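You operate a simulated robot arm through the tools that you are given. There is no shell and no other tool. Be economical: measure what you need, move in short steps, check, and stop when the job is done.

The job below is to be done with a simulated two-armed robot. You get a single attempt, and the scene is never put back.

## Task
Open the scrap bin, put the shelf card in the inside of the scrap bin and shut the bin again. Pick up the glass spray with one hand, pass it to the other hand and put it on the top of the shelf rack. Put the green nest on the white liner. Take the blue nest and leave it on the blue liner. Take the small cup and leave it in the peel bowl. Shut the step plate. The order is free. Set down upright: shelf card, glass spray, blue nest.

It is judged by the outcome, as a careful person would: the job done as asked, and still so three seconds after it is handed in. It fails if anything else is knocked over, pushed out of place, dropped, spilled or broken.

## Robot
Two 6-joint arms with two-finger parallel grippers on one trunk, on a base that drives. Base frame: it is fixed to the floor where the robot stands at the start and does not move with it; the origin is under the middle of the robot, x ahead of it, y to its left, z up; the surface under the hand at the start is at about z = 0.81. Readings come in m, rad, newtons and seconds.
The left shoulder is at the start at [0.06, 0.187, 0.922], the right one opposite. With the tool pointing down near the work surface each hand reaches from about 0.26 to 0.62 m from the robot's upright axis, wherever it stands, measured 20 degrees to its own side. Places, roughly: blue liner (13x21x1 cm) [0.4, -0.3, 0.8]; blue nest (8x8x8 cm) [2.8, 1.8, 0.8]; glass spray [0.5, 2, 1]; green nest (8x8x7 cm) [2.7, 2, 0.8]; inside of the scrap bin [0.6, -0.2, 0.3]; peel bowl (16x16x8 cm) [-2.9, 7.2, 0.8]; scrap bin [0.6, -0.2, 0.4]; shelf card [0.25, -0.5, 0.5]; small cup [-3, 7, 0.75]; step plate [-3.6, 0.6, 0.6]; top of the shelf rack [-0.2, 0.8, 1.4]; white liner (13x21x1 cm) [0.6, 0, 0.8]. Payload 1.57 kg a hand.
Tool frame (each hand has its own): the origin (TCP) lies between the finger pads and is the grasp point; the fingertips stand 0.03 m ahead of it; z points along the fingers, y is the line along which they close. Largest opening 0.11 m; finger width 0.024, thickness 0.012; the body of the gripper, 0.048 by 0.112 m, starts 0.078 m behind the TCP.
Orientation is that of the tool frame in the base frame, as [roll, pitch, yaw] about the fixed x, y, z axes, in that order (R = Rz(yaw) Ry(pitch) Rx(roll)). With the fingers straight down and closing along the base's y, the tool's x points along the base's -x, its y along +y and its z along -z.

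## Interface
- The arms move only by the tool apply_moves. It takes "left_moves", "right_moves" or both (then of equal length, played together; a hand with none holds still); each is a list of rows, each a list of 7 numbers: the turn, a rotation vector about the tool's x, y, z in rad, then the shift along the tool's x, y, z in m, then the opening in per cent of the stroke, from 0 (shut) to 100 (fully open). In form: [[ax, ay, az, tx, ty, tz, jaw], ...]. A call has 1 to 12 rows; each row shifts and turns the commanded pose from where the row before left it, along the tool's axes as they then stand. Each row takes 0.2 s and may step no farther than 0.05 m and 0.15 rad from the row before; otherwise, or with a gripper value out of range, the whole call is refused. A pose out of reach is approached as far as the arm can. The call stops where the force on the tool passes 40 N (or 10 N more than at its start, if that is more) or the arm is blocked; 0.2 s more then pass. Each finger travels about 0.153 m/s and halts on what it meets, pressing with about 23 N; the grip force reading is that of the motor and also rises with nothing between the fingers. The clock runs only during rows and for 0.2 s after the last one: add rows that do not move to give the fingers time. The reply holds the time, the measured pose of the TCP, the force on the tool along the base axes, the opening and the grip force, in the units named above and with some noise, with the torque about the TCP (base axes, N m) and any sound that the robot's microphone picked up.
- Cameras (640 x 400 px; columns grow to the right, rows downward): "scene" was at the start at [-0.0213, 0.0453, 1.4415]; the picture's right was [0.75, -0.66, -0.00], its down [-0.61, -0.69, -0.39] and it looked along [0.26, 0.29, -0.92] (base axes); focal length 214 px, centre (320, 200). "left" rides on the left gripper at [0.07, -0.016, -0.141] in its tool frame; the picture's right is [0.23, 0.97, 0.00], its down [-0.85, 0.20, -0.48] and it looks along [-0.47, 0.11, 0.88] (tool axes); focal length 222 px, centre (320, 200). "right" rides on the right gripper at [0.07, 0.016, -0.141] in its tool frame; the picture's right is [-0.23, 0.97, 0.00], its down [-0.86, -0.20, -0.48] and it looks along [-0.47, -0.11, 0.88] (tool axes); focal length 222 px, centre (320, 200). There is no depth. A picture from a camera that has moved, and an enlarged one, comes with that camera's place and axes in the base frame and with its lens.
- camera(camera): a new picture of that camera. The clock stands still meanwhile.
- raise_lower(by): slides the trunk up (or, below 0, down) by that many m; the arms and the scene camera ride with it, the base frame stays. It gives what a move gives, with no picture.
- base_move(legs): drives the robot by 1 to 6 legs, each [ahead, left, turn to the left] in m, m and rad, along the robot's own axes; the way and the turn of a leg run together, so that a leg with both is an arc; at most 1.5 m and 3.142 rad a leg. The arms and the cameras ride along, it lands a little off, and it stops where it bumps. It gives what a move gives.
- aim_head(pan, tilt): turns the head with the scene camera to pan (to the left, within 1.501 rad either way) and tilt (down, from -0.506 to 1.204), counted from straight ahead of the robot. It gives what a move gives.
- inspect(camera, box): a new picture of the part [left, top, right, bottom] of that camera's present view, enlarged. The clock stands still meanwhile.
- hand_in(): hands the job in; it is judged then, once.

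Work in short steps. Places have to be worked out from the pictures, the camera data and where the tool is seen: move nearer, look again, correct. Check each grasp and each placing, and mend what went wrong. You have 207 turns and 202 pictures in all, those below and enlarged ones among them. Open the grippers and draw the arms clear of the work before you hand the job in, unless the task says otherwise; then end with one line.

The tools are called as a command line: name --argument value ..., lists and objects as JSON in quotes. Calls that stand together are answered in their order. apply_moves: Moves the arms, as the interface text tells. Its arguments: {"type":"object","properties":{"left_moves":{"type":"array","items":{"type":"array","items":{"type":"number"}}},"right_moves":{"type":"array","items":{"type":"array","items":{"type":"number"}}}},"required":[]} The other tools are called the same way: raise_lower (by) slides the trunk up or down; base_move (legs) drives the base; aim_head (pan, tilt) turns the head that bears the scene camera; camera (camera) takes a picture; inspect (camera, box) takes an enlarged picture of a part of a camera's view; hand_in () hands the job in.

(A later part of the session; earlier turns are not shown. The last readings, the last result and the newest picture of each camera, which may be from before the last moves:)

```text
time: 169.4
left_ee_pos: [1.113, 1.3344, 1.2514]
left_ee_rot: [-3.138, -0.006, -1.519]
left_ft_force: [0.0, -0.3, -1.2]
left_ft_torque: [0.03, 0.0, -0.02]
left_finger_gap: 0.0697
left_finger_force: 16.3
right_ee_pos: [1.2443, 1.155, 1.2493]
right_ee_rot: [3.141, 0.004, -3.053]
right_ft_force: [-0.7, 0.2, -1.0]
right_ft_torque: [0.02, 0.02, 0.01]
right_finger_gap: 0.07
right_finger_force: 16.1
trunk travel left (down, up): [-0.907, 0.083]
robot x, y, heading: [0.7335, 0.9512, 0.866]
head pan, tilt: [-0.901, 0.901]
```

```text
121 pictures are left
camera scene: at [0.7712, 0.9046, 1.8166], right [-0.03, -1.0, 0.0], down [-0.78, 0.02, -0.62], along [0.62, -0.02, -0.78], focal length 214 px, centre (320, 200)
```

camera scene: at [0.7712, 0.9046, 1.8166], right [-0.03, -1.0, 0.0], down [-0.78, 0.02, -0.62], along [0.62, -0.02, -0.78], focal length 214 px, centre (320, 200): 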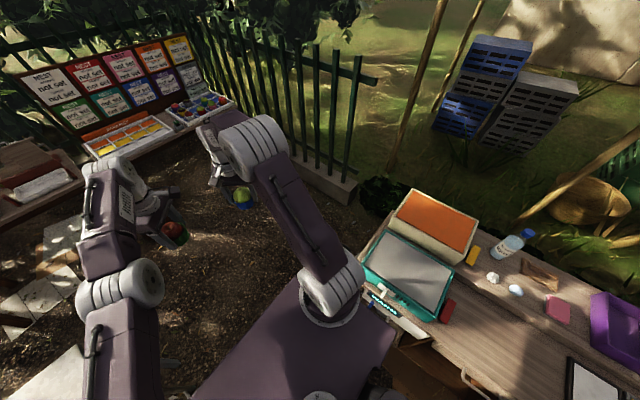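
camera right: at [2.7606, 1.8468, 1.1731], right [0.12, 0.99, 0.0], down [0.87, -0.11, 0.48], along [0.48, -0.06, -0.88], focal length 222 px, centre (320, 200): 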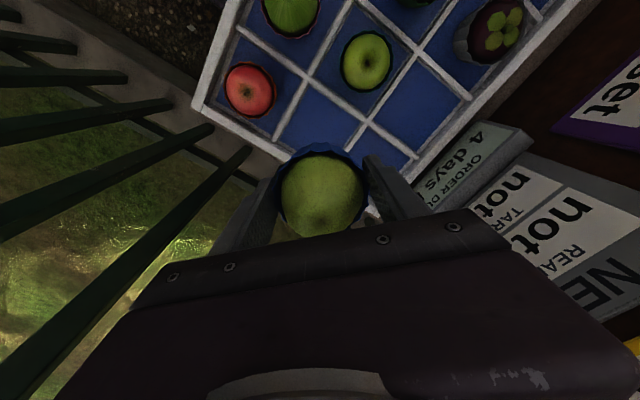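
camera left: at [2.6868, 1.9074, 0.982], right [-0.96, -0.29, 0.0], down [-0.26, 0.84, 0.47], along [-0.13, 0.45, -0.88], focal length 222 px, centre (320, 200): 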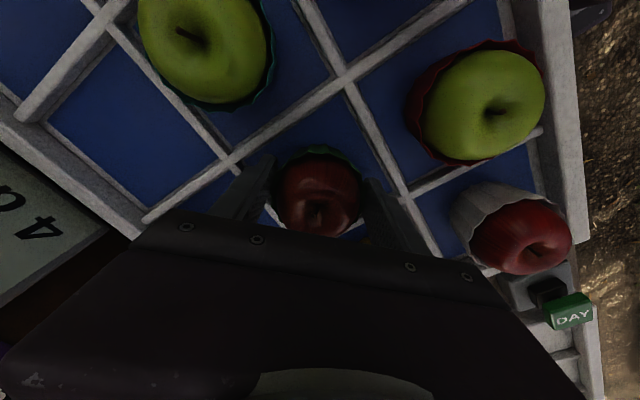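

Continue reversing 1.0 m and turn to face the desk.

base_move --legs '[[-1.0, 0, 0], [0, 0, -1.57]]'

aim_head --pan 0.0 --tilt 1.1

camera --camera "scene"

```text
time: 178.3
left_ee_pos: [0.486, -0.1702, 1.2514]
left_ee_rot: [-3.136, -0.005, -3.077]
left_ft_force: [0.1, -0.3, -1.3]
left_ft_torque: [-0.03, 0.0, 0.01]
left_finger_gap: 0.0698
left_finger_force: 15.4
right_ee_pos: [0.3076, -0.3051, 1.2504]
right_ee_rot: [3.14, 0.004, 1.672]
right_ft_force: [-1.3, -0.1, -0.8]
right_ft_torque: [0.04, -0.02, 0.0]
right_finger_gap: 0.0695
right_finger_force: 15.7
trunk travel left (down, up): [-0.907, 0.083]
robot x, y, heading: [0.0965, 0.2012, -0.685]
head pan, tilt: [-0.901, 0.901]
```

```text
time: 179.5
left_ee_pos: [0.4843, -0.1703, 1.2506]
left_ee_rot: [-3.136, -0.005, -3.074]
left_ft_force: [-0.1, -0.4, -1.6]
left_ft_torque: [-0.01, -0.01, 0.01]
left_finger_gap: 0.0695
left_finger_force: 15.8
right_ee_pos: [0.3086, -0.3049, 1.2499]
right_ee_rot: [3.14, 0.004, 1.672]
right_ft_force: [-0.4, -0.8, -1.3]
right_ft_torque: [-0.02, -0.03, 0.0]
right_finger_gap: 0.0696
right_finger_force: 16.2
trunk travel left (down, up): [-0.907, 0.083]
robot x, y, heading: [0.0971, 0.2053, -0.688]
head pan, tilt: [0.0, 1.1]
```

```text
120 pictures are left
camera scene: at [0.1002, 0.203, 1.8028], right [-0.64, -0.77, 0.0], down [-0.69, 0.57, -0.45], along [0.35, -0.29, -0.89], focal length 214 px, centre (320, 200)
```

scene: 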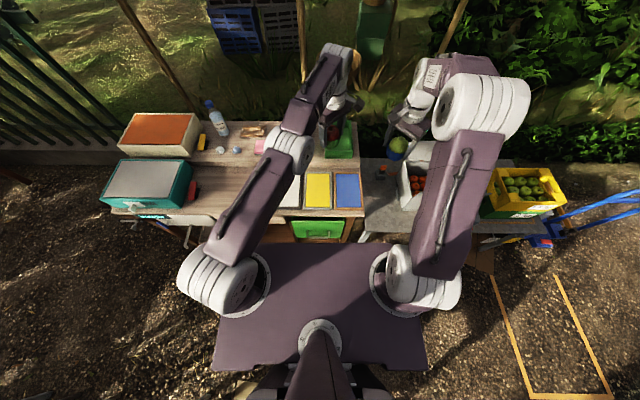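

Zoom on the liners for exact centres.

inspect --camera "scene" --box '[250, 150, 390, 240]'

camera --camera "right"

camera --camera "left"

```text
4.44 times, centred on (320, 195) of scene
camera zoom: at [0.1002, 0.203, 1.8028], right [-0.64, -0.77, 0.0], down [-0.69, 0.57, -0.45], along [0.35, -0.29, -0.89], focal length 953 px, centre (320, 222)
```

zoom: 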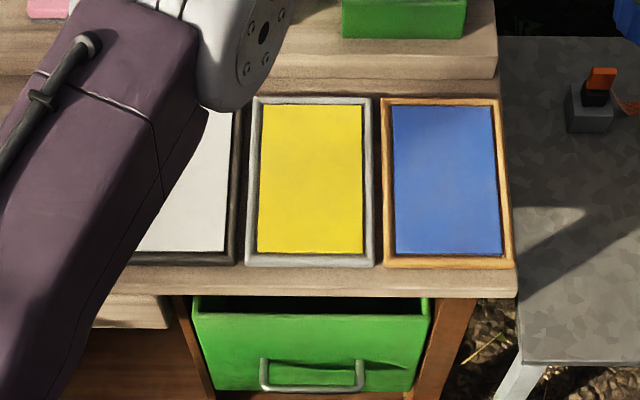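

```text
118 pictures are left
camera right: at [0.3174, -0.2327, 1.392], right [0.99, -0.13, 0.0], down [-0.11, -0.87, 0.48], along [-0.06, -0.48, -0.88], focal length 222 px, centre (320, 200)
```

right: 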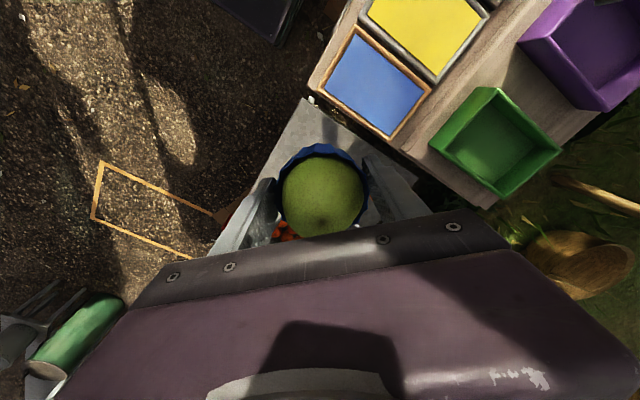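

```text
117 pictures are left
camera left: at [0.4159, -0.1898, 1.3937], right [-0.29, 0.96, 0.0], down [0.84, 0.26, 0.47], along [0.45, 0.13, -0.88], focal length 222 px, centre (320, 200)
```

left: 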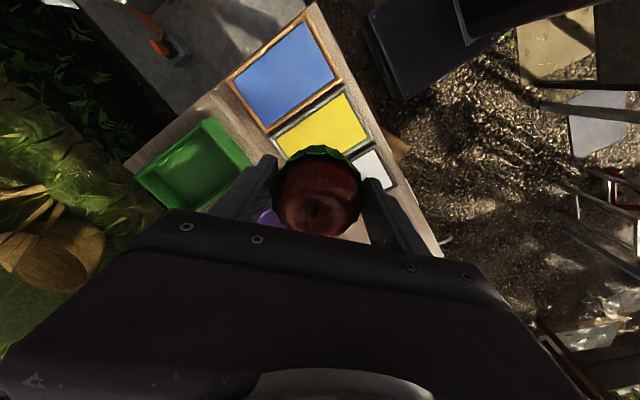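

Blue liner centre ≈ (0.434,-0.268), white ≈ (0.634,-0.03). Move both hands above their liners.

apply_moves --left_moves '[[0, 0, 0, -0.032, 0.026, 0, 30], [0, 0, 0, -0.032, 0.026, 0, 30], [0, 0, 0, -0.032, 0.026, 0, 30], [0, 0, 0, -0.032, 0.026, 0, 30], [0, 0, 0, -0.032, 0.026, 0, 30]]' --right_moves '[[0, 0, 0, 0.0046, 0.0258, 0, 30], [0, 0, 0, 0.0046, 0.0258, 0, 30], [0, 0, 0, 0.0046, 0.0258, 0, 30], [0, 0, 0, 0.0046, 0.0258, 0, 30], [0, 0, 0, 0.0046, 0.0258, 0, 30]]'

raise_lower --by -0.3

camera --camera "left"

camera --camera "right"

camera --camera "scene"

```text
time: 180.7
left_ee_pos: [0.6503, -0.0464, 1.2529]
left_ee_rot: [-3.137, -0.008, -3.077]
left_ft_force: [0.4, 0.6, -1.3]
left_ft_torque: [-0.01, 0.05, 0.01]
left_finger_gap: 0.0698
left_finger_force: 16.2
left hand out of reach, approached as far as the arm can: row 1, 2, 3
right_ee_pos: [0.4385, -0.2667, 1.25]
right_ee_rot: [-3.14, 0.003, 1.672]
right_ft_force: [0.6, 0.0, -1.3]
right_ft_torque: [0.02, 0.03, 0.0]
right_finger_gap: 0.0696
right_finger_force: 16.1
trunk travel left (down, up): [-0.907, 0.083]
robot x, y, heading: [0.0946, 0.2056, -0.69]
head pan, tilt: [0.0, 1.1]
```

```text
time: 183.7
left_ee_pos: [0.6459, -0.0492, 0.9527]
left_ee_rot: [-3.139, -0.008, -3.078]
left_ft_force: [0.1, -0.5, -0.5]
left_ft_torque: [0.03, -0.01, 0.0]
left_finger_gap: 0.0695
left_finger_force: 15.9
right_ee_pos: [0.4352, -0.2691, 0.9505]
right_ee_rot: [3.139, 0.004, 1.672]
right_ft_force: [0.1, -0.7, -0.7]
right_ft_torque: [0.0, 0.01, 0.02]
right_finger_gap: 0.0695
right_finger_force: 15.5
trunk travel left (down, up): [-0.607, 0.383]
robot x, y, heading: [0.0979, 0.2082, -0.685]
head pan, tilt: [0.0, 1.1]
```

```text
116 pictures are left
camera left: at [0.5768, -0.0678, 1.0967], right [-0.29, 0.96, 0.0], down [0.84, 0.26, 0.47], along [0.45, 0.14, -0.88], focal length 222 px, centre (320, 200)
```

left: 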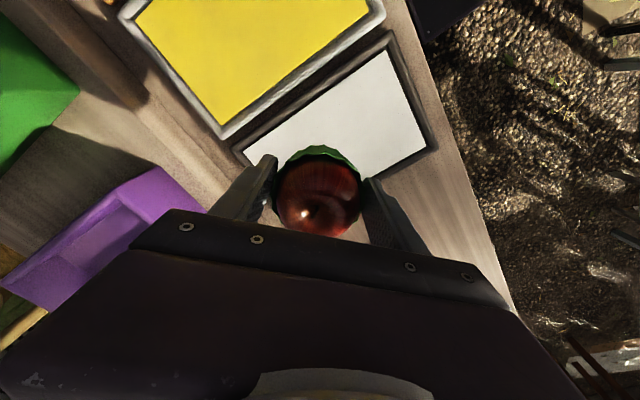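

```text
115 pictures are left
camera right: at [0.4441, -0.1964, 1.0925], right [0.99, -0.13, 0.0], down [-0.11, -0.87, 0.48], along [-0.06, -0.48, -0.88], focal length 222 px, centre (320, 200)
```

right: 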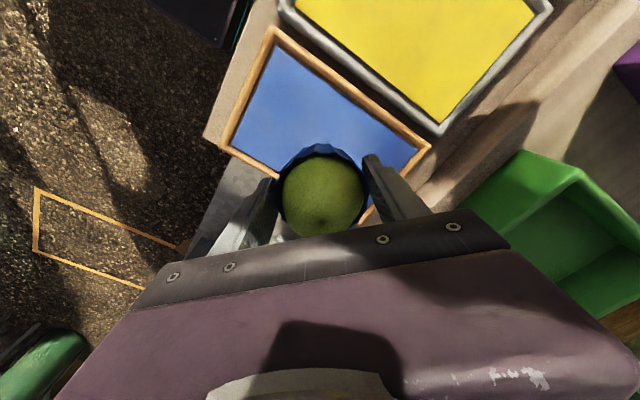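

```text
114 pictures are left
camera scene: at [0.1002, 0.2033, 1.5028], right [-0.64, -0.77, 0.0], down [-0.69, 0.57, -0.45], along [0.35, -0.29, -0.89], focal length 214 px, centre (320, 200)
```

scene: 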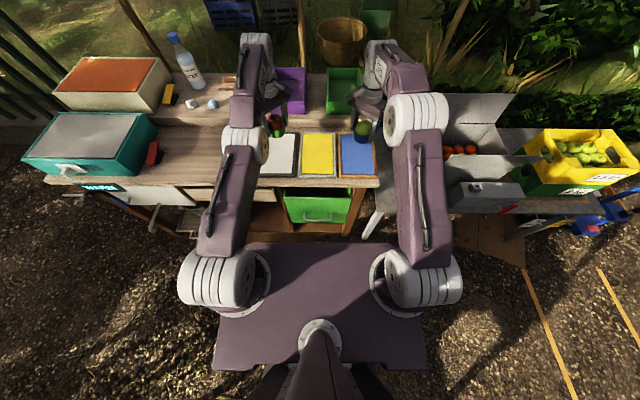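

Right is centred; left shifts 2.6 cm. Then lower both 6 cm.

apply_moves --left_moves '[[0, 0, 0, 0.002, 0.026, 0, 30], [0, 0, 0, 0, 0, 0.03, 30], [0, 0, 0, 0, 0, 0.03, 30]]' --right_moves '[[0, 0, 0, 0, 0, 0, 30], [0, 0, 0, 0, 0, 0.03, 30], [0, 0, 0, 0, 0, 0.03, 30]]'

apply_moves --right_moves '[[0, 0, 0, 0, 0, 0.008, 30], [0, 0, 0, 0, 0, 0.008, 30], [0, 0, 0, 0, 0, 0.008, 30]]'

apply_moves --left_moves '[[0, 0, 0, 0, 0, 0.008, 30], [0, 0, 0, 0, 0, 0.008, 30], [0, 0, 0, 0, 0, 0.008, 30]]'

```text
time: 184.5
left_ee_pos: [0.6607, -0.0451, 0.8971]
left_ee_rot: [-3.14, -0.01, -3.077]
left_ft_force: [0.8, -0.1, -1.3]
left_ft_torque: [0.02, 0.02, 0.03]
left_finger_gap: 0.0698
left_finger_force: 16.7
left hand out of reach, approached as far as the arm can: row 1, 2, 3
right_ee_pos: [0.4335, -0.2708, 0.8896]
right_ee_rot: [-3.141, 0.004, 1.672]
right_ft_force: [-0.2, 0.2, -2.0]
right_ft_torque: [0.0, 0.02, 0.01]
right_finger_gap: 0.0696
right_finger_force: 16.3
trunk travel left (down, up): [-0.607, 0.383]
robot x, y, heading: [0.0947, 0.2051, -0.688]
head pan, tilt: [0.0, 1.1]
```

```text
time: 185.3
left_ee_pos: [0.6599, -0.0445, 0.8975]
left_ee_rot: [-3.14, -0.009, -3.078]
left_ft_force: [-0.3, 0.0, -0.3]
left_ft_torque: [0.01, 0.0, 0.0]
left_finger_gap: 0.0694
left_finger_force: 15.8
right_ee_pos: [0.436, -0.2687, 0.8681]
right_ee_rot: [3.141, 0.004, 1.672]
right_ft_force: [-0.3, 0.1, -1.2]
right_ft_torque: [0.02, -0.03, -0.01]
right_finger_gap: 0.0694
right_finger_force: 15.7
trunk travel left (down, up): [-0.607, 0.383]
robot x, y, heading: [0.0952, 0.2054, -0.687]
head pan, tilt: [0.0, 1.1]
```

```text
time: 186.1
left_ee_pos: [0.6616, -0.0488, 0.8738]
left_ee_rot: [-3.138, -0.009, -3.078]
left_ft_force: [-1.0, 0.7, -1.0]
left_ft_torque: [-0.01, 0.01, 0.01]
left_finger_gap: 0.0697
left_finger_force: 16.0
right_ee_pos: [0.4334, -0.2683, 0.8672]
right_ee_rot: [3.141, 0.004, 1.672]
right_ft_force: [-0.3, 0.1, -1.1]
right_ft_torque: [-0.01, -0.01, 0.01]
right_finger_gap: 0.0693
right_finger_force: 15.8
trunk travel left (down, up): [-0.607, 0.383]
robot x, y, heading: [0.0925, 0.2054, -0.692]
head pan, tilt: [0.0, 1.1]
```

Lower the right until contact.

apply_moves --right_moves '[[0, 0, 0, 0, 0, 0.006, 30], [0, 0, 0, 0, 0, 0.006, 30], [0, 0, 0, 0, 0, 0.006, 30]]'

apply_moves --left_moves '[[0, 0, 0, 0.022, 0.01, 0, 30], [0, 0, 0, 0, 0, 0, 30]]'

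camera --camera "right"

camera --camera "left"

```text
time: 186.9
left_ee_pos: [0.6608, -0.046, 0.8733]
left_ee_rot: [-3.14, -0.009, -3.077]
left_ft_force: [-0.1, -0.5, -2.1]
left_ft_torque: [0.01, 0.0, 0.0]
left_finger_gap: 0.0697
left_finger_force: 16.3
right_ee_pos: [0.435, -0.2664, 0.8497]
right_ee_rot: [3.139, 0.006, 1.673]
right_ft_force: [-0.9, -0.6, 14.3]
right_ft_torque: [-0.16, 0.03, -0.01]
right_finger_gap: 0.0697
right_finger_force: 16.4
trunk travel left (down, up): [-0.607, 0.383]
robot x, y, heading: [0.097, 0.2041, -0.692]
head pan, tilt: [0.0, 1.1]
```

```text
time: 187.5
left_ee_pos: [0.6582, -0.0497, 0.8757]
left_ee_rot: [-3.138, -0.009, -3.078]
left_ft_force: [0.0, -0.3, -2.3]
left_ft_torque: [-0.01, -0.02, 0.0]
left_finger_gap: 0.0696
left_finger_force: 15.9
left hand out of reach, approached as far as the arm can: row 1
right_ee_pos: [0.4335, -0.2684, 0.8495]
right_ee_rot: [3.14, 0.005, 1.672]
right_ft_force: [0.6, 0.4, 12.7]
right_ft_torque: [-0.1, -0.07, -0.01]
right_finger_gap: 0.0691
right_finger_force: 15.9
trunk travel left (down, up): [-0.607, 0.383]
robot x, y, heading: [0.0938, 0.2038, -0.691]
head pan, tilt: [0.0, 1.1]
```

```text
113 pictures are left
camera right: at [0.4432, -0.1955, 0.9914], right [0.99, -0.13, 0.0], down [-0.11, -0.87, 0.48], along [-0.06, -0.48, -0.88], focal length 222 px, centre (320, 200)
```

right: 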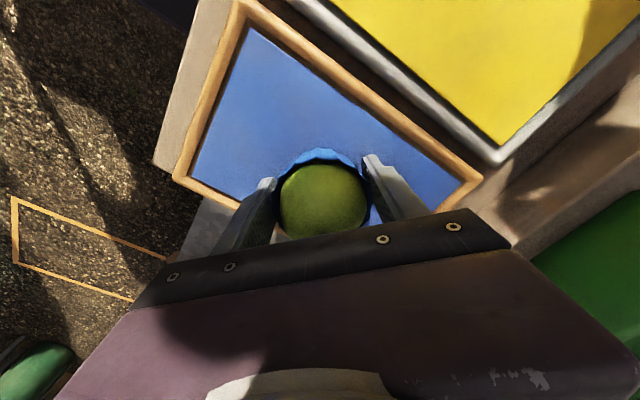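

```text
112 pictures are left
camera left: at [0.5881, -0.0702, 1.0186], right [-0.29, 0.96, 0.0], down [0.84, 0.26, 0.47], along [0.45, 0.14, -0.88], focal length 222 px, centre (320, 200)
```

left: 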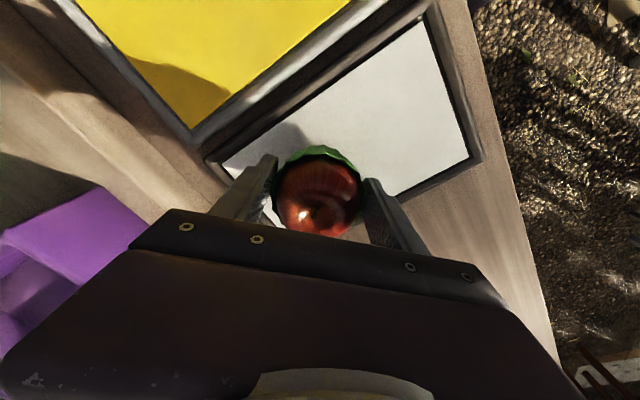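

Blue nest rests on its liner: release and raise the right hand.

apply_moves --right_moves '[[0, 0, 0, 0, 0, -0.001, 60], [0, 0, 0, 0, 0, 0, 90], [0, 0, 0, 0, 0, 0, 100], [0, 0, 0, 0, 0, -0.03, 100], [0, 0, 0, 0, 0, -0.04, 100], [0, 0, 0, 0, 0, -0.04, 100], [0, 0, 0, 0, 0, -0.04, 100]]'

base_move --legs '[[-0.03, 0.01, 0]]'

apply_moves --left_moves '[[0, 0, 0, 0, 0, 0.008, 30], [0, 0, 0, 0, 0, 0.008, 30], [0, 0, 0, 0, 0, 0.008, 30]]'

camera --camera "right"

camera --camera "left"

```text
time: 189.1
left_ee_pos: [0.6588, -0.052, 0.8741]
left_ee_rot: [-3.139, -0.008, -3.076]
left_ft_force: [-0.4, 0.5, -1.0]
left_ft_torque: [0.0, 0.02, -0.04]
left_finger_gap: 0.0696
left_finger_force: 15.8
right_ee_pos: [0.4326, -0.2679, 1.0011]
right_ee_rot: [3.14, 0.003, 1.673]
right_ft_force: [0.8, -0.6, 0.6]
right_ft_torque: [0.0, 0.01, -0.02]
right_finger_gap: 0.1099
right_finger_force: 0.2
trunk travel left (down, up): [-0.607, 0.383]
robot x, y, heading: [0.0945, 0.2041, -0.693]
head pan, tilt: [0.0, 1.1]
```

```text
time: 189.9
left_ee_pos: [0.6423, -0.0258, 0.8736]
left_ee_rot: [-3.141, -0.01, -3.074]
left_ft_force: [0.1, -0.4, -1.1]
left_ft_torque: [0.02, 0.02, 0.01]
left_finger_gap: 0.0692
left_finger_force: 16.4
right_ee_pos: [0.4181, -0.2421, 0.9981]
right_ee_rot: [-3.141, 0.001, 1.671]
right_ft_force: [-0.2, -0.1, 0.4]
right_ft_torque: [-0.03, 0.02, 0.0]
right_finger_gap: 0.1099
right_finger_force: 0.0
trunk travel left (down, up): [-0.607, 0.383]
robot x, y, heading: [0.0833, 0.2309, -0.69]
head pan, tilt: [0.0, 1.1]
```

```text
time: 190.7
left_ee_pos: [0.64, -0.0248, 0.8557]
left_ee_rot: [-3.139, -0.005, -3.075]
left_ft_force: [-1.1, 1.9, 22.4]
left_ft_torque: [0.06, -0.1, -0.02]
left_finger_gap: 0.0692
left_finger_force: 16.0
right_ee_pos: [0.4163, -0.2397, 1.0025]
right_ee_rot: [3.138, 0.006, 1.672]
right_ft_force: [0.6, 0.1, -0.3]
right_ft_torque: [0.0, 0.01, 0.0]
right_finger_gap: 0.1101
right_finger_force: 0.0
trunk travel left (down, up): [-0.607, 0.383]
robot x, y, heading: [0.0804, 0.2301, -0.689]
head pan, tilt: [0.0, 1.1]
```

```text
111 pictures are left
camera right: at [0.424, -0.168, 1.1438], right [0.99, -0.13, 0.0], down [-0.11, -0.87, 0.48], along [-0.06, -0.48, -0.88], focal length 222 px, centre (320, 200)
```

right: 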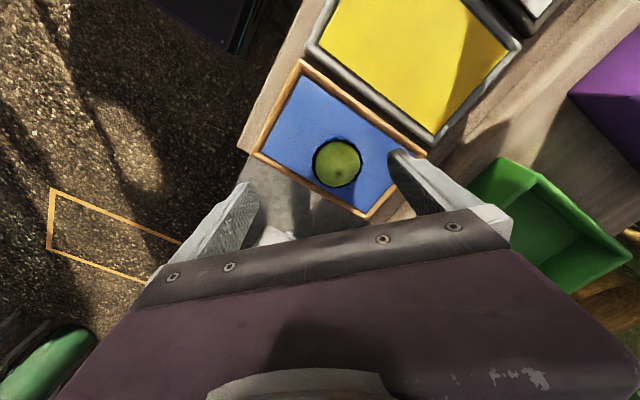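

```text
110 pictures are left
camera left: at [0.5712, -0.0448, 0.998], right [-0.29, 0.96, 0.0], down [0.84, 0.26, 0.47], along [0.45, 0.14, -0.88], focal length 222 px, centre (320, 200)
```

left: 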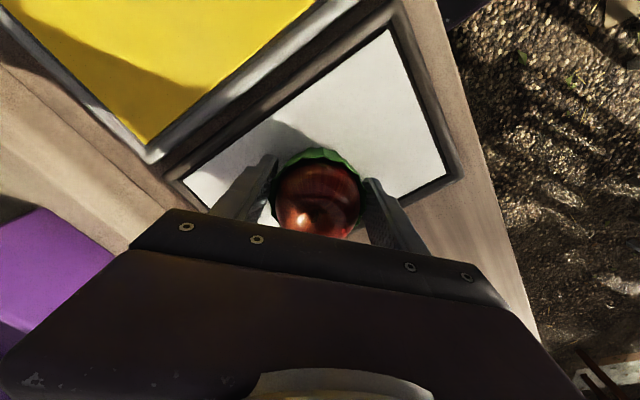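

Green nest is down (22 N). Release the left hand and raise it.

apply_moves --left_moves '[[0, 0, 0, 0, 0, -0.002, 60], [0, 0, 0, 0, 0, 0, 90], [0, 0, 0, 0, 0, 0, 100], [0, 0, 0, 0, 0, -0.03, 100], [0, 0, 0, 0, 0, -0.04, 100], [0, 0, 0, 0, 0, -0.04, 100], [0, 0, 0, 0, 0, -0.04, 100]]'

raise_lower --by 0.25

camera --camera "scene"

camera --camera "left"

```text
time: 192.3
left_ee_pos: [0.6266, -0.0096, 0.9989]
left_ee_rot: [-3.141, -0.008, -3.076]
left_ft_force: [-0.1, 0.2, 0.2]
left_ft_torque: [-0.03, -0.02, 0.03]
left_finger_gap: 0.1102
left_finger_force: 0.0
left hand out of reach, approached as far as the arm can: row 5, 6, 7
right_ee_pos: [0.4172, -0.2415, 1.0003]
right_ee_rot: [3.141, 0.004, 1.672]
right_ft_force: [0.5, 0.0, 0.1]
right_ft_torque: [-0.02, -0.02, 0.01]
right_finger_gap: 0.11
right_finger_force: 0.1
trunk travel left (down, up): [-0.607, 0.383]
robot x, y, heading: [0.0782, 0.2314, -0.685]
head pan, tilt: [0.0, 1.1]
```

```text
time: 194.9
left_ee_pos: [0.6268, -0.0101, 1.2468]
left_ee_rot: [-3.14, -0.008, -3.075]
left_ft_force: [0.2, -0.8, -0.2]
left_ft_torque: [0.02, -0.05, -0.03]
left_finger_gap: 0.1101
left_finger_force: 0.0
right_ee_pos: [0.4162, -0.2409, 1.2499]
right_ee_rot: [-3.141, 0.003, 1.673]
right_ft_force: [-0.8, 0.0, -0.6]
right_ft_torque: [-0.01, 0.02, 0.02]
right_finger_gap: 0.11
right_finger_force: 0.0
trunk travel left (down, up): [-0.857, 0.133]
robot x, y, heading: [0.0834, 0.2283, -0.685]
head pan, tilt: [0.0, 1.1]
```

```text
109 pictures are left
camera scene: at [0.0839, 0.2295, 1.7528], right [-0.64, -0.77, 0.0], down [-0.69, 0.57, -0.45], along [0.35, -0.29, -0.89], focal length 214 px, centre (320, 200)
```

scene: 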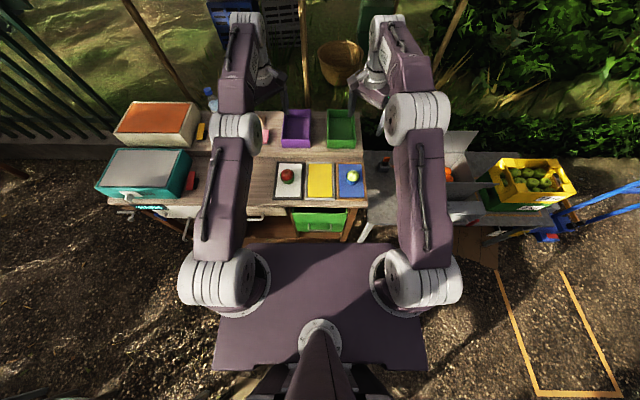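

```text
108 pictures are left
camera left: at [0.5584, -0.0299, 1.3913], right [-0.29, 0.96, 0.0], down [0.84, 0.26, 0.47], along [0.45, 0.14, -0.88], focal length 222 px, centre (320, 200)
```

left: 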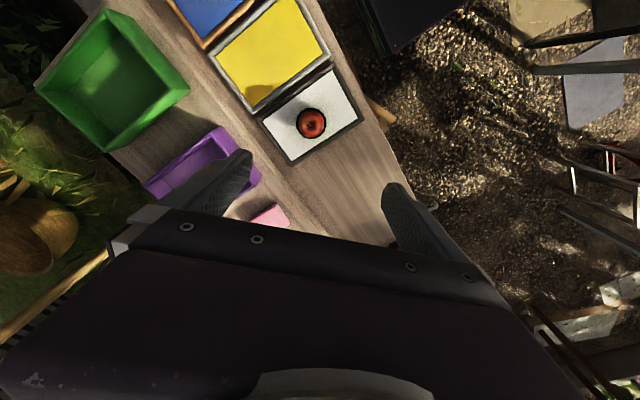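

Both nests sit on their liners. Next the glass spray: drive along the corridor and face the metal table.

base_move --legs '[[-0.02, 0, 1.56], [1.45, 0, 0]]'

aim_head --pan 1.2 --tilt 0.8

camera --camera "scene"

```text
time: 205.9
left_ee_pos: [1.251, 1.8694, 1.2489]
left_ee_rot: [-3.141, -0.01, -1.526]
left_ft_force: [0.7, 0.0, -0.1]
left_ft_torque: [-0.02, 0.02, -0.03]
left_finger_gap: 0.1102
left_finger_force: 0.1
right_ee_pos: [1.479, 1.6561, 1.251]
right_ee_rot: [3.14, 0.003, -3.06]
right_ft_force: [-1.2, 1.0, -0.4]
right_ft_torque: [-0.03, 0.0, -0.02]
right_finger_gap: 0.11
right_finger_force: 0.0
trunk travel left (down, up): [-0.857, 0.133]
robot x, y, heading: [1.0045, 1.3324, 0.863]
head pan, tilt: [0.0, 1.1]
```

```text
time: 207.3
left_ee_pos: [1.252, 1.8713, 1.2476]
left_ee_rot: [-3.138, -0.008, -1.525]
left_ft_force: [0.0, 0.3, -0.1]
left_ft_torque: [-0.06, -0.01, -0.03]
left_finger_gap: 0.11
left_finger_force: 0.0
right_ee_pos: [1.4783, 1.6571, 1.2499]
right_ee_rot: [3.14, 0.003, -3.061]
right_ft_force: [0.0, -0.4, 0.5]
right_ft_torque: [-0.03, -0.01, -0.02]
right_finger_gap: 0.1101
right_finger_force: 0.0
trunk travel left (down, up): [-0.857, 0.133]
robot x, y, heading: [1.0028, 1.3298, 0.859]
head pan, tilt: [1.201, 0.799]
```

```text
107 pictures are left
camera scene: at [0.9245, 1.356, 1.7745], right [0.88, 0.47, 0.0], down [0.34, -0.63, -0.7], along [-0.33, 0.61, -0.72], focal length 214 px, centre (320, 200)
```

scene: 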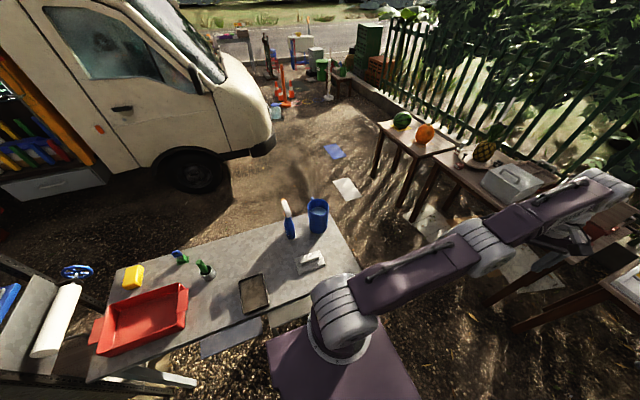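

Spray stands at about (0.47,1.85), base z 0.8, top 1.08, near the table's right end with the jug nearer to the end. I'll approach from that end: forward, strafe left, turn round.

base_move --legs '[[0.65, 0, 0], [0, 0.6, 0], [0, 0, 3.14]]'

aim_head --pan 0.0 --tilt 0.9

camera --camera "scene"

camera --camera "right"

```text
time: 221.1
left_ee_pos: [0.6849, 1.6896, 1.2479]
left_ee_rot: [3.141, -0.007, 1.549]
left_ft_force: [-0.1, -0.1, 0.2]
left_ft_torque: [0.02, -0.02, 0.01]
left_finger_gap: 0.1099
left_finger_force: 0.1
right_ee_pos: [0.4724, 1.9188, 1.2499]
right_ee_rot: [3.141, 0.004, 0.016]
right_ft_force: [0.5, -0.1, -0.2]
right_ft_torque: [-0.03, 0.05, -0.01]
right_finger_gap: 0.1101
right_finger_force: 0.1
trunk travel left (down, up): [-0.857, 0.133]
robot x, y, heading: [0.9713, 2.2118, -2.346]
head pan, tilt: [1.201, 0.799]
```

```text
time: 222.5
left_ee_pos: [0.6856, 1.69, 1.2483]
left_ee_rot: [-3.141, -0.009, 1.55]
left_ft_force: [-0.4, 0.6, 0.6]
left_ft_torque: [-0.02, 0.03, -0.03]
left_finger_gap: 0.1103
left_finger_force: 0.1
right_ee_pos: [0.472, 1.9196, 1.2501]
right_ee_rot: [-3.141, 0.003, 0.016]
right_ft_force: [-0.1, 0.4, 0.4]
right_ft_torque: [0.0, -0.03, -0.01]
right_finger_gap: 0.11
right_finger_force: 0.0
trunk travel left (down, up): [-0.857, 0.133]
robot x, y, heading: [0.9757, 2.2166, -2.347]
head pan, tilt: [0.0, 0.901]
```

```text
106 pictures are left
camera scene: at [0.9612, 2.204, 1.7666], right [-0.71, 0.7, 0.0], down [0.55, 0.56, -0.62], along [-0.43, -0.44, -0.78], focal length 214 px, centre (320, 200)
```

scene: 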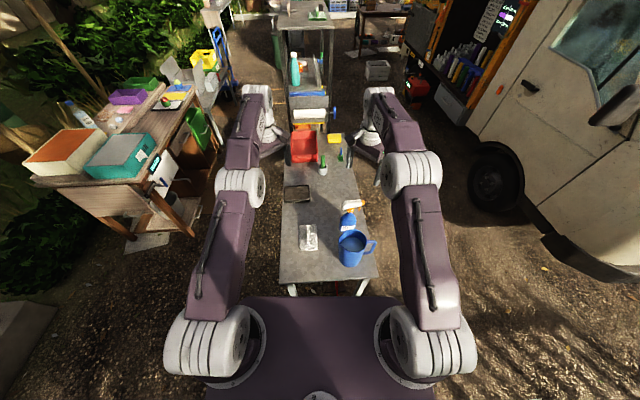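

```text
105 pictures are left
camera right: at [0.544, 1.9045, 1.392], right [-0.21, -0.98, 0.0], down [-0.86, 0.19, 0.48], along [-0.47, 0.1, -0.88], focal length 222 px, centre (320, 200)
```

right: 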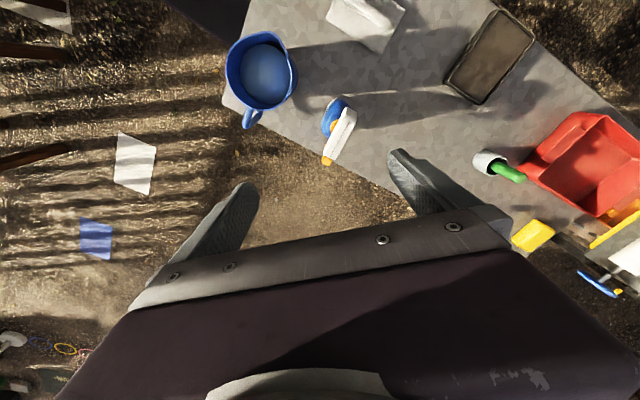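

The spray's head points toward the van (–u), so I'll grip it from above closing along v. Rotate the right hand and centre above it.

apply_moves --right_moves '[[0, 0, 0.14, 0, 0, 0, 100], [0, 0, 0.14, 0, 0, 0, 100], [0, 0, 0.14, 0, 0, 0, 100], [0, 0, 0.14, 0, 0, 0, 100], [0, 0, 0.14, 0, 0, 0, 100], [0, 0, 0, 0.022, 0.018, 0, 100], [0, 0, 0, 0, 0, 0.04, 100]]'

camera --camera "right"

inspect --camera "scene" --box '[260, 130, 440, 270]'

```text
time: 224.1
left_ee_pos: [0.6859, 1.6897, 1.2481]
left_ee_rot: [-3.141, -0.008, 1.549]
left_ft_force: [0.6, 0.1, 0.2]
left_ft_torque: [0.01, -0.04, -0.02]
left_finger_gap: 0.1101
left_finger_force: 0.1
right_ee_pos: [0.4787, 1.8925, 1.2094]
right_ee_rot: [3.138, 0.002, -0.686]
right_ft_force: [0.9, -0.3, -0.1]
right_ft_torque: [-0.02, -0.03, -0.02]
right_finger_gap: 0.11
right_finger_force: 0.1
trunk travel left (down, up): [-0.857, 0.133]
robot x, y, heading: [0.9695, 2.215, -2.347]
head pan, tilt: [0.0, 0.901]
```

```text
104 pictures are left
camera right: at [0.5229, 1.8359, 1.3507], right [-0.79, -0.61, 0.0], down [-0.53, 0.7, 0.48], along [-0.29, 0.38, -0.88], focal length 222 px, centre (320, 200)
```

right: 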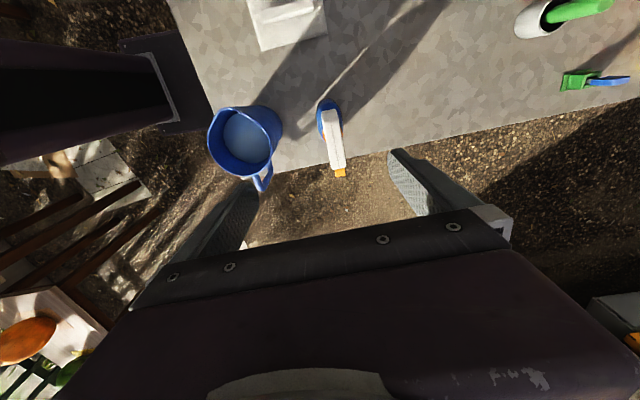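

```text
2.86 times, centred on (350, 200) of scene
camera zoom: at [0.9606, 2.204, 1.7667], right [-0.71, 0.7, 0.0], down [0.55, 0.56, -0.62], along [-0.43, -0.44, -0.78], focal length 613 px, centre (234, 200)
```

zoom: 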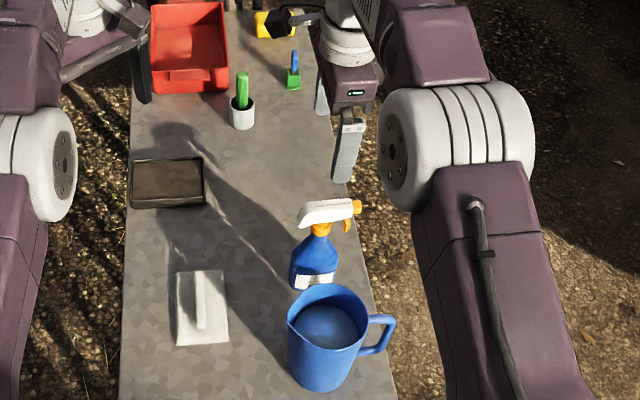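

Shift 1.7 cm along the closing axis and descend 10 cm, then check.

apply_moves --right_moves '[[0, 0, 0, 0, 0.017, 0.02, 100], [0, 0, 0, 0, 0, 0.04, 100], [0, 0, 0, 0, 0, 0.04, 100]]'

camera --camera "right"

inspect --camera "scene" --box '[260, 130, 440, 270]'

```text
time: 224.9
left_ee_pos: [0.6854, 1.6903, 1.2486]
left_ee_rot: [-3.14, -0.007, 1.55]
left_ft_force: [-0.7, 0.1, 0.5]
left_ft_torque: [-0.02, 0.0, -0.02]
left_finger_gap: 0.1098
left_finger_force: 0.1
right_ee_pos: [0.4725, 1.8832, 1.1076]
right_ee_rot: [3.138, 0.001, -0.686]
right_ft_force: [-0.5, -0.1, -0.3]
right_ft_torque: [-0.01, -0.01, 0.02]
right_finger_gap: 0.11
right_finger_force: 0.0
right hand out of reach, approached as far as the arm can: row 1
trunk travel left (down, up): [-0.857, 0.133]
robot x, y, heading: [0.9727, 2.2143, -2.346]
head pan, tilt: [0.0, 0.901]
```

```text
102 pictures are left
camera right: at [0.5154, 1.8263, 1.2498], right [-0.79, -0.61, 0.0], down [-0.53, 0.7, 0.48], along [-0.29, 0.38, -0.88], focal length 222 px, centre (320, 200)
```

right: 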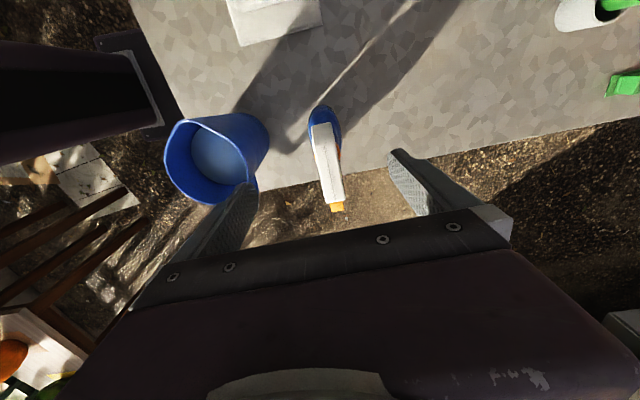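

```text
2.86 times, centred on (350, 200) of scene
camera zoom: at [0.961, 2.2045, 1.7667], right [-0.71, 0.7, 0.0], down [0.55, 0.56, -0.62], along [-0.43, -0.44, -0.78], focal length 613 px, centre (234, 200)
```

zoom: 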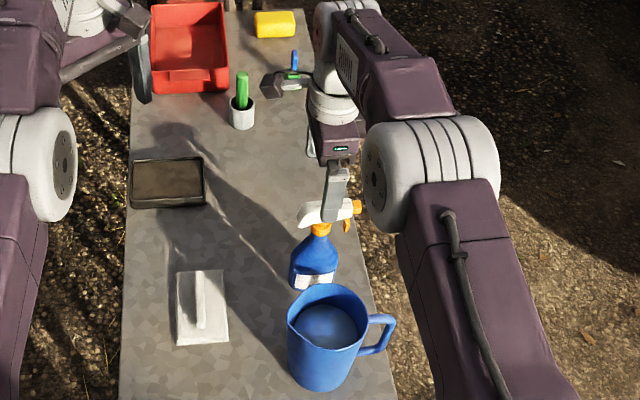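

Narrow the fingers to keep clear of the jug, then descend to the head.

apply_moves --right_moves '[[0, 0, 0, 0, 0.007, 0, 60], [0, 0, 0, 0, 0, 0, 60], [0, 0, 0, 0, 0, 0.035, 60], [0, 0, 0, 0, 0, 0.035, 60]]'

camera --camera "right"

inspect --camera "scene" --box '[300, 160, 400, 240]'

```text
time: 225.9
left_ee_pos: [0.685, 1.6896, 1.2482]
left_ee_rot: [3.141, -0.011, 1.551]
left_ft_force: [0.2, 0.3, 0.3]
left_ft_torque: [-0.03, -0.04, -0.01]
left_finger_gap: 0.11
left_finger_force: 0.0
right_ee_pos: [0.4659, 1.8778, 1.0366]
right_ee_rot: [3.14, 0.001, -0.685]
right_ft_force: [0.3, 0.0, -0.5]
right_ft_torque: [-0.03, -0.03, -0.01]
right_finger_gap: 0.066
right_finger_force: 0.0
trunk travel left (down, up): [-0.857, 0.133]
robot x, y, heading: [0.9748, 2.2134, -2.344]
head pan, tilt: [0.0, 0.901]
```

```text
100 pictures are left
camera right: at [0.5103, 1.8215, 1.1793], right [-0.79, -0.61, 0.0], down [-0.53, 0.7, 0.48], along [-0.29, 0.38, -0.88], focal length 222 px, centre (320, 200)
```

right: 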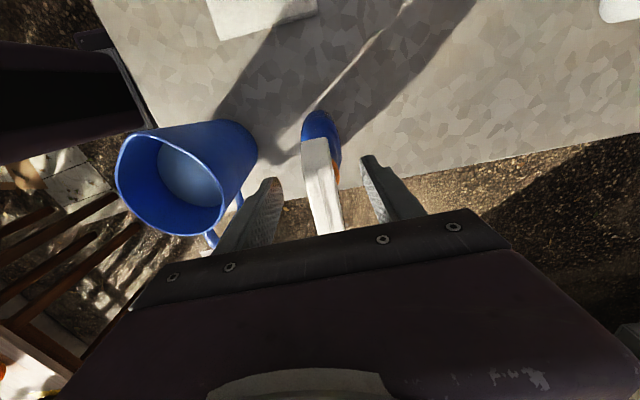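

```text
5.00 times, centred on (350, 200) of scene
camera zoom: at [0.96, 2.2034, 1.7667], right [-0.71, 0.7, 0.0], down [0.55, 0.56, -0.62], along [-0.43, -0.44, -0.78], focal length 1072 px, centre (170, 200)
```

zoom: 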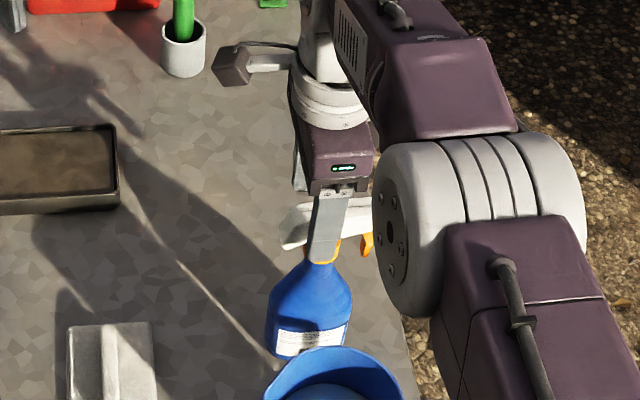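

The head is between the fingers with the tips at the collar. Close.

apply_moves --right_moves '[[0, 0, 0, 0, 0, 0, 40], [0, 0, 0, 0, 0, 0, 10], [0, 0, 0, 0, 0, 0, 0], [0, 0, 0, 0, 0, 0, 0]]'

apply_moves --right_moves '[[0, 0, 0, 0, 0, -0.02, 0], [0, 0, 0, 0, 0, -0.03, 0]]'

camera --camera "right"

camera --camera "scene"

```text
time: 226.9
left_ee_pos: [0.6864, 1.6901, 1.2497]
left_ee_rot: [-3.139, -0.009, 1.549]
left_ft_force: [0.6, 0.0, 0.4]
left_ft_torque: [0.02, -0.01, 0.0]
left_finger_gap: 0.1099
left_finger_force: 0.0
right_ee_pos: [0.4663, 1.8774, 1.0383]
right_ee_rot: [3.138, 0.003, -0.685]
right_ft_force: [0.8, -1.0, 0.6]
right_ft_torque: [0.02, -0.05, -0.03]
right_finger_gap: 0.024
right_finger_force: 23.3
trunk travel left (down, up): [-0.857, 0.133]
robot x, y, heading: [0.971, 2.2151, -2.346]
head pan, tilt: [0.0, 0.901]
```

```text
time: 227.5
left_ee_pos: [0.6858, 1.6912, 1.2495]
left_ee_rot: [-3.139, -0.007, 1.549]
left_ft_force: [0.4, 0.6, 0.0]
left_ft_torque: [-0.02, 0.01, 0.0]
left_finger_gap: 0.11
left_finger_force: 0.1
right_ee_pos: [0.4653, 1.8795, 1.0886]
right_ee_rot: [3.139, 0.002, -0.683]
right_ft_force: [-0.1, 0.5, -5.7]
right_ft_torque: [-0.07, -0.04, 0.01]
right_finger_gap: 0.0238
right_finger_force: 22.8
trunk travel left (down, up): [-0.857, 0.133]
robot x, y, heading: [0.9749, 2.2165, -2.347]
head pan, tilt: [0.0, 0.901]
```

```text
98 pictures are left
camera right: at [0.5102, 1.8228, 1.2305], right [-0.79, -0.61, 0.0], down [-0.53, 0.7, 0.48], along [-0.29, 0.38, -0.88], focal length 222 px, centre (320, 200)
```

right: 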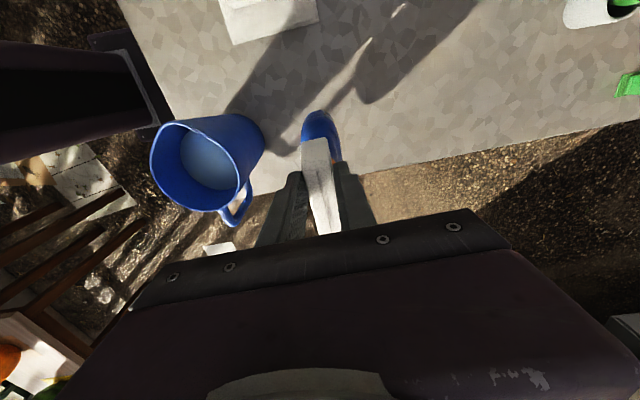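

```text
97 pictures are left
camera scene: at [0.9617, 2.2044, 1.7666], right [-0.71, 0.7, 0.0], down [0.55, 0.56, -0.62], along [-0.43, -0.44, -0.78], focal length 214 px, centre (320, 200)
```

scene: 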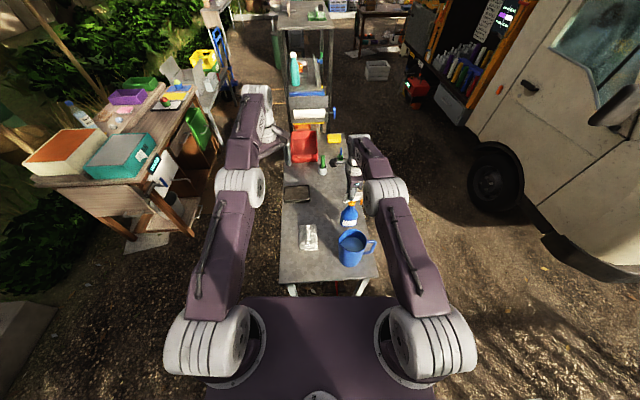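

The spray is held (≈0.58 kg). Lift higher to clear the jug, then back away.

raise_lower --by 0.13

apply_moves --right_moves '[[0, 0, 0, 0, 0, -0.03, 0], [0, 0, 0, 0, 0, -0.03, 0], [0, 0, 0, 0, 0, -0.03, 0]]'

camera --camera "scene"

```text
time: 229.1
left_ee_pos: [0.6852, 1.6895, 1.3786]
left_ee_rot: [3.141, -0.011, 1.551]
left_ft_force: [0.3, 0.5, 0.3]
left_ft_torque: [0.01, 0.0, -0.01]
left_finger_gap: 0.1099
left_finger_force: 0.0
right_ee_pos: [0.4649, 1.879, 1.2178]
right_ee_rot: [3.14, 0.004, -0.683]
right_ft_force: [0.2, 0.7, -5.1]
right_ft_torque: [-0.04, -0.05, 0.0]
right_finger_gap: 0.0239
right_finger_force: 23.0
trunk travel left (down, up): [-0.987, 0.003]
robot x, y, heading: [0.9723, 2.2158, -2.344]
head pan, tilt: [0.0, 0.901]
```

```text
time: 229.9
left_ee_pos: [0.6851, 1.6909, 1.3786]
left_ee_rot: [-3.139, -0.009, 1.55]
left_ft_force: [-0.1, -0.3, 0.5]
left_ft_torque: [-0.03, -0.02, -0.02]
left_finger_gap: 0.1101
left_finger_force: 0.0
right_ee_pos: [0.4669, 1.8844, 1.3077]
right_ee_rot: [3.14, 0.003, -0.685]
right_ft_force: [0.1, 0.8, -5.8]
right_ft_torque: [-0.06, -0.08, -0.01]
right_finger_gap: 0.0238
right_finger_force: 23.1
right hand out of reach, approached as far as the arm can: row 3
trunk travel left (down, up): [-0.987, 0.003]
robot x, y, heading: [0.9724, 2.2141, -2.348]
head pan, tilt: [0.0, 0.901]
```

```text
96 pictures are left
camera scene: at [0.9603, 2.2037, 1.8966], right [-0.71, 0.7, 0.0], down [0.55, 0.56, -0.62], along [-0.43, -0.44, -0.78], focal length 214 px, centre (320, 200)
```

scene: 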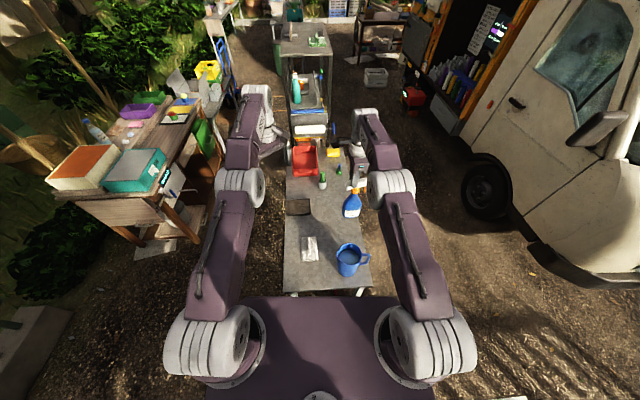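

Strafe left into the open corridor, keeping the spray high.

base_move --legs '[[0.0, 0.6, 0]]'

apply_moves --left_moves '[[0, 0, -0.136, 0, 0, 0, 100], [0, 0, -0.136, 0, 0, 0, 100], [0, 0, -0.136, 0, 0, 0, 100], [0, 0, -0.136, 0, 0, 0, 100], [0, 0, -0.136, 0, 0, 0, 100], [0, 0, -0.136, 0, 0, 0, 100]]'

```text
time: 233.2
left_ee_pos: [1.1074, 1.2765, 1.3789]
left_ee_rot: [3.14, -0.009, 1.547]
left_ft_force: [-0.2, 0.4, -0.2]
left_ft_torque: [0.01, -0.01, 0.0]
left_finger_gap: 0.1097
left_finger_force: 0.1
right_ee_pos: [0.8891, 1.4691, 1.3077]
right_ee_rot: [3.139, -0.002, -0.686]
right_ft_force: [0.4, -0.4, -5.7]
right_ft_torque: [-0.05, -0.02, 0.01]
right_finger_gap: 0.0238
right_finger_force: 23.4
trunk travel left (down, up): [-0.987, 0.003]
robot x, y, heading: [1.3966, 1.7998, -2.344]
head pan, tilt: [0.0, 0.901]
```

```text
time: 234.6
left_ee_pos: [1.1101, 1.274, 1.3773]
left_ee_rot: [3.134, -0.007, 2.368]
left_ft_force: [0.3, -0.6, -0.1]
left_ft_torque: [-0.01, -0.02, -0.02]
left_finger_gap: 0.11
left_finger_force: 0.0
right_ee_pos: [0.8901, 1.4685, 1.3075]
right_ee_rot: [3.14, -0.001, -0.685]
right_ft_force: [0.3, 0.5, -4.6]
right_ft_torque: [-0.07, -0.04, -0.01]
right_finger_gap: 0.024
right_finger_force: 22.9
trunk travel left (down, up): [-0.987, 0.003]
robot x, y, heading: [1.3938, 1.7999, -2.345]
head pan, tilt: [0.0, 0.901]
```

Now pitch the left hand to point to the right, horizontally.

apply_moves --left_moves '[[0, 0.143, 0, 0, 0, 0, 100], [0, 0.143, 0, 0, 0, 0, 100], [0, 0.143, 0, 0, 0, 0, 100], [0, 0.143, 0, 0, 0, 0, 100], [0, 0.143, 0, 0, 0, 0, 100], [0, 0.143, 0, 0, 0, 0, 100], [0, 0.143, 0, 0, 0, 0, 100], [0, 0.143, 0, 0, 0, 0, 100], [0, 0.143, 0, 0, 0, 0, 100], [0, 0.143, 0, 0, 0, 0, 100], [0, 0.143, 0, 0, 0, 0, 100]]'

camera --camera "scene"

camera --camera "left"

```text
time: 237.0
left_ee_pos: [1.1224, 1.2987, 1.3761]
left_ee_rot: [0.477, -1.56, -1.253]
left_ft_force: [0.3, 0.6, 0.0]
left_ft_torque: [0.02, -0.01, 0.0]
left_finger_gap: 0.1098
left_finger_force: 0.1
left hand out of reach, approached as far as the arm can: row 6, 7, 9, 10, 11
right_ee_pos: [0.8908, 1.4675, 1.3071]
right_ee_rot: [3.14, 0.003, -0.687]
right_ft_force: [-1.3, -0.2, -5.5]
right_ft_torque: [-0.02, -0.07, -0.02]
right_finger_gap: 0.0238
right_finger_force: 22.9
trunk travel left (down, up): [-0.987, 0.003]
robot x, y, heading: [1.3965, 1.7986, -2.353]
head pan, tilt: [0.0, 0.901]
```

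```text
95 pictures are left
camera scene: at [1.3841, 1.788, 1.8966], right [-0.71, 0.7, 0.0], down [0.55, 0.56, -0.62], along [-0.43, -0.44, -0.78], focal length 214 px, centre (320, 200)
```

scene: 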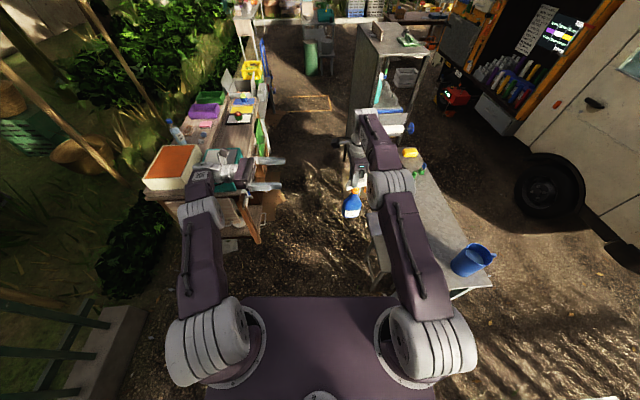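

```text
94 pictures are left
camera left: at [1.21, 1.1866, 1.4447], right [0.68, 0.69, 0.23], down [0.48, -0.18, -0.86], along [-0.55, 0.7, -0.46], focal length 222 px, centre (320, 200)
```

left: 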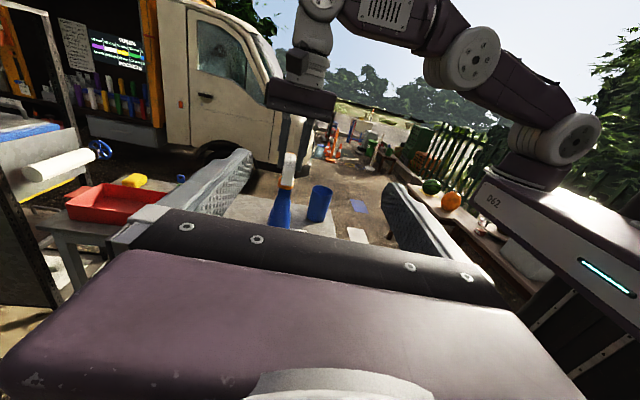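

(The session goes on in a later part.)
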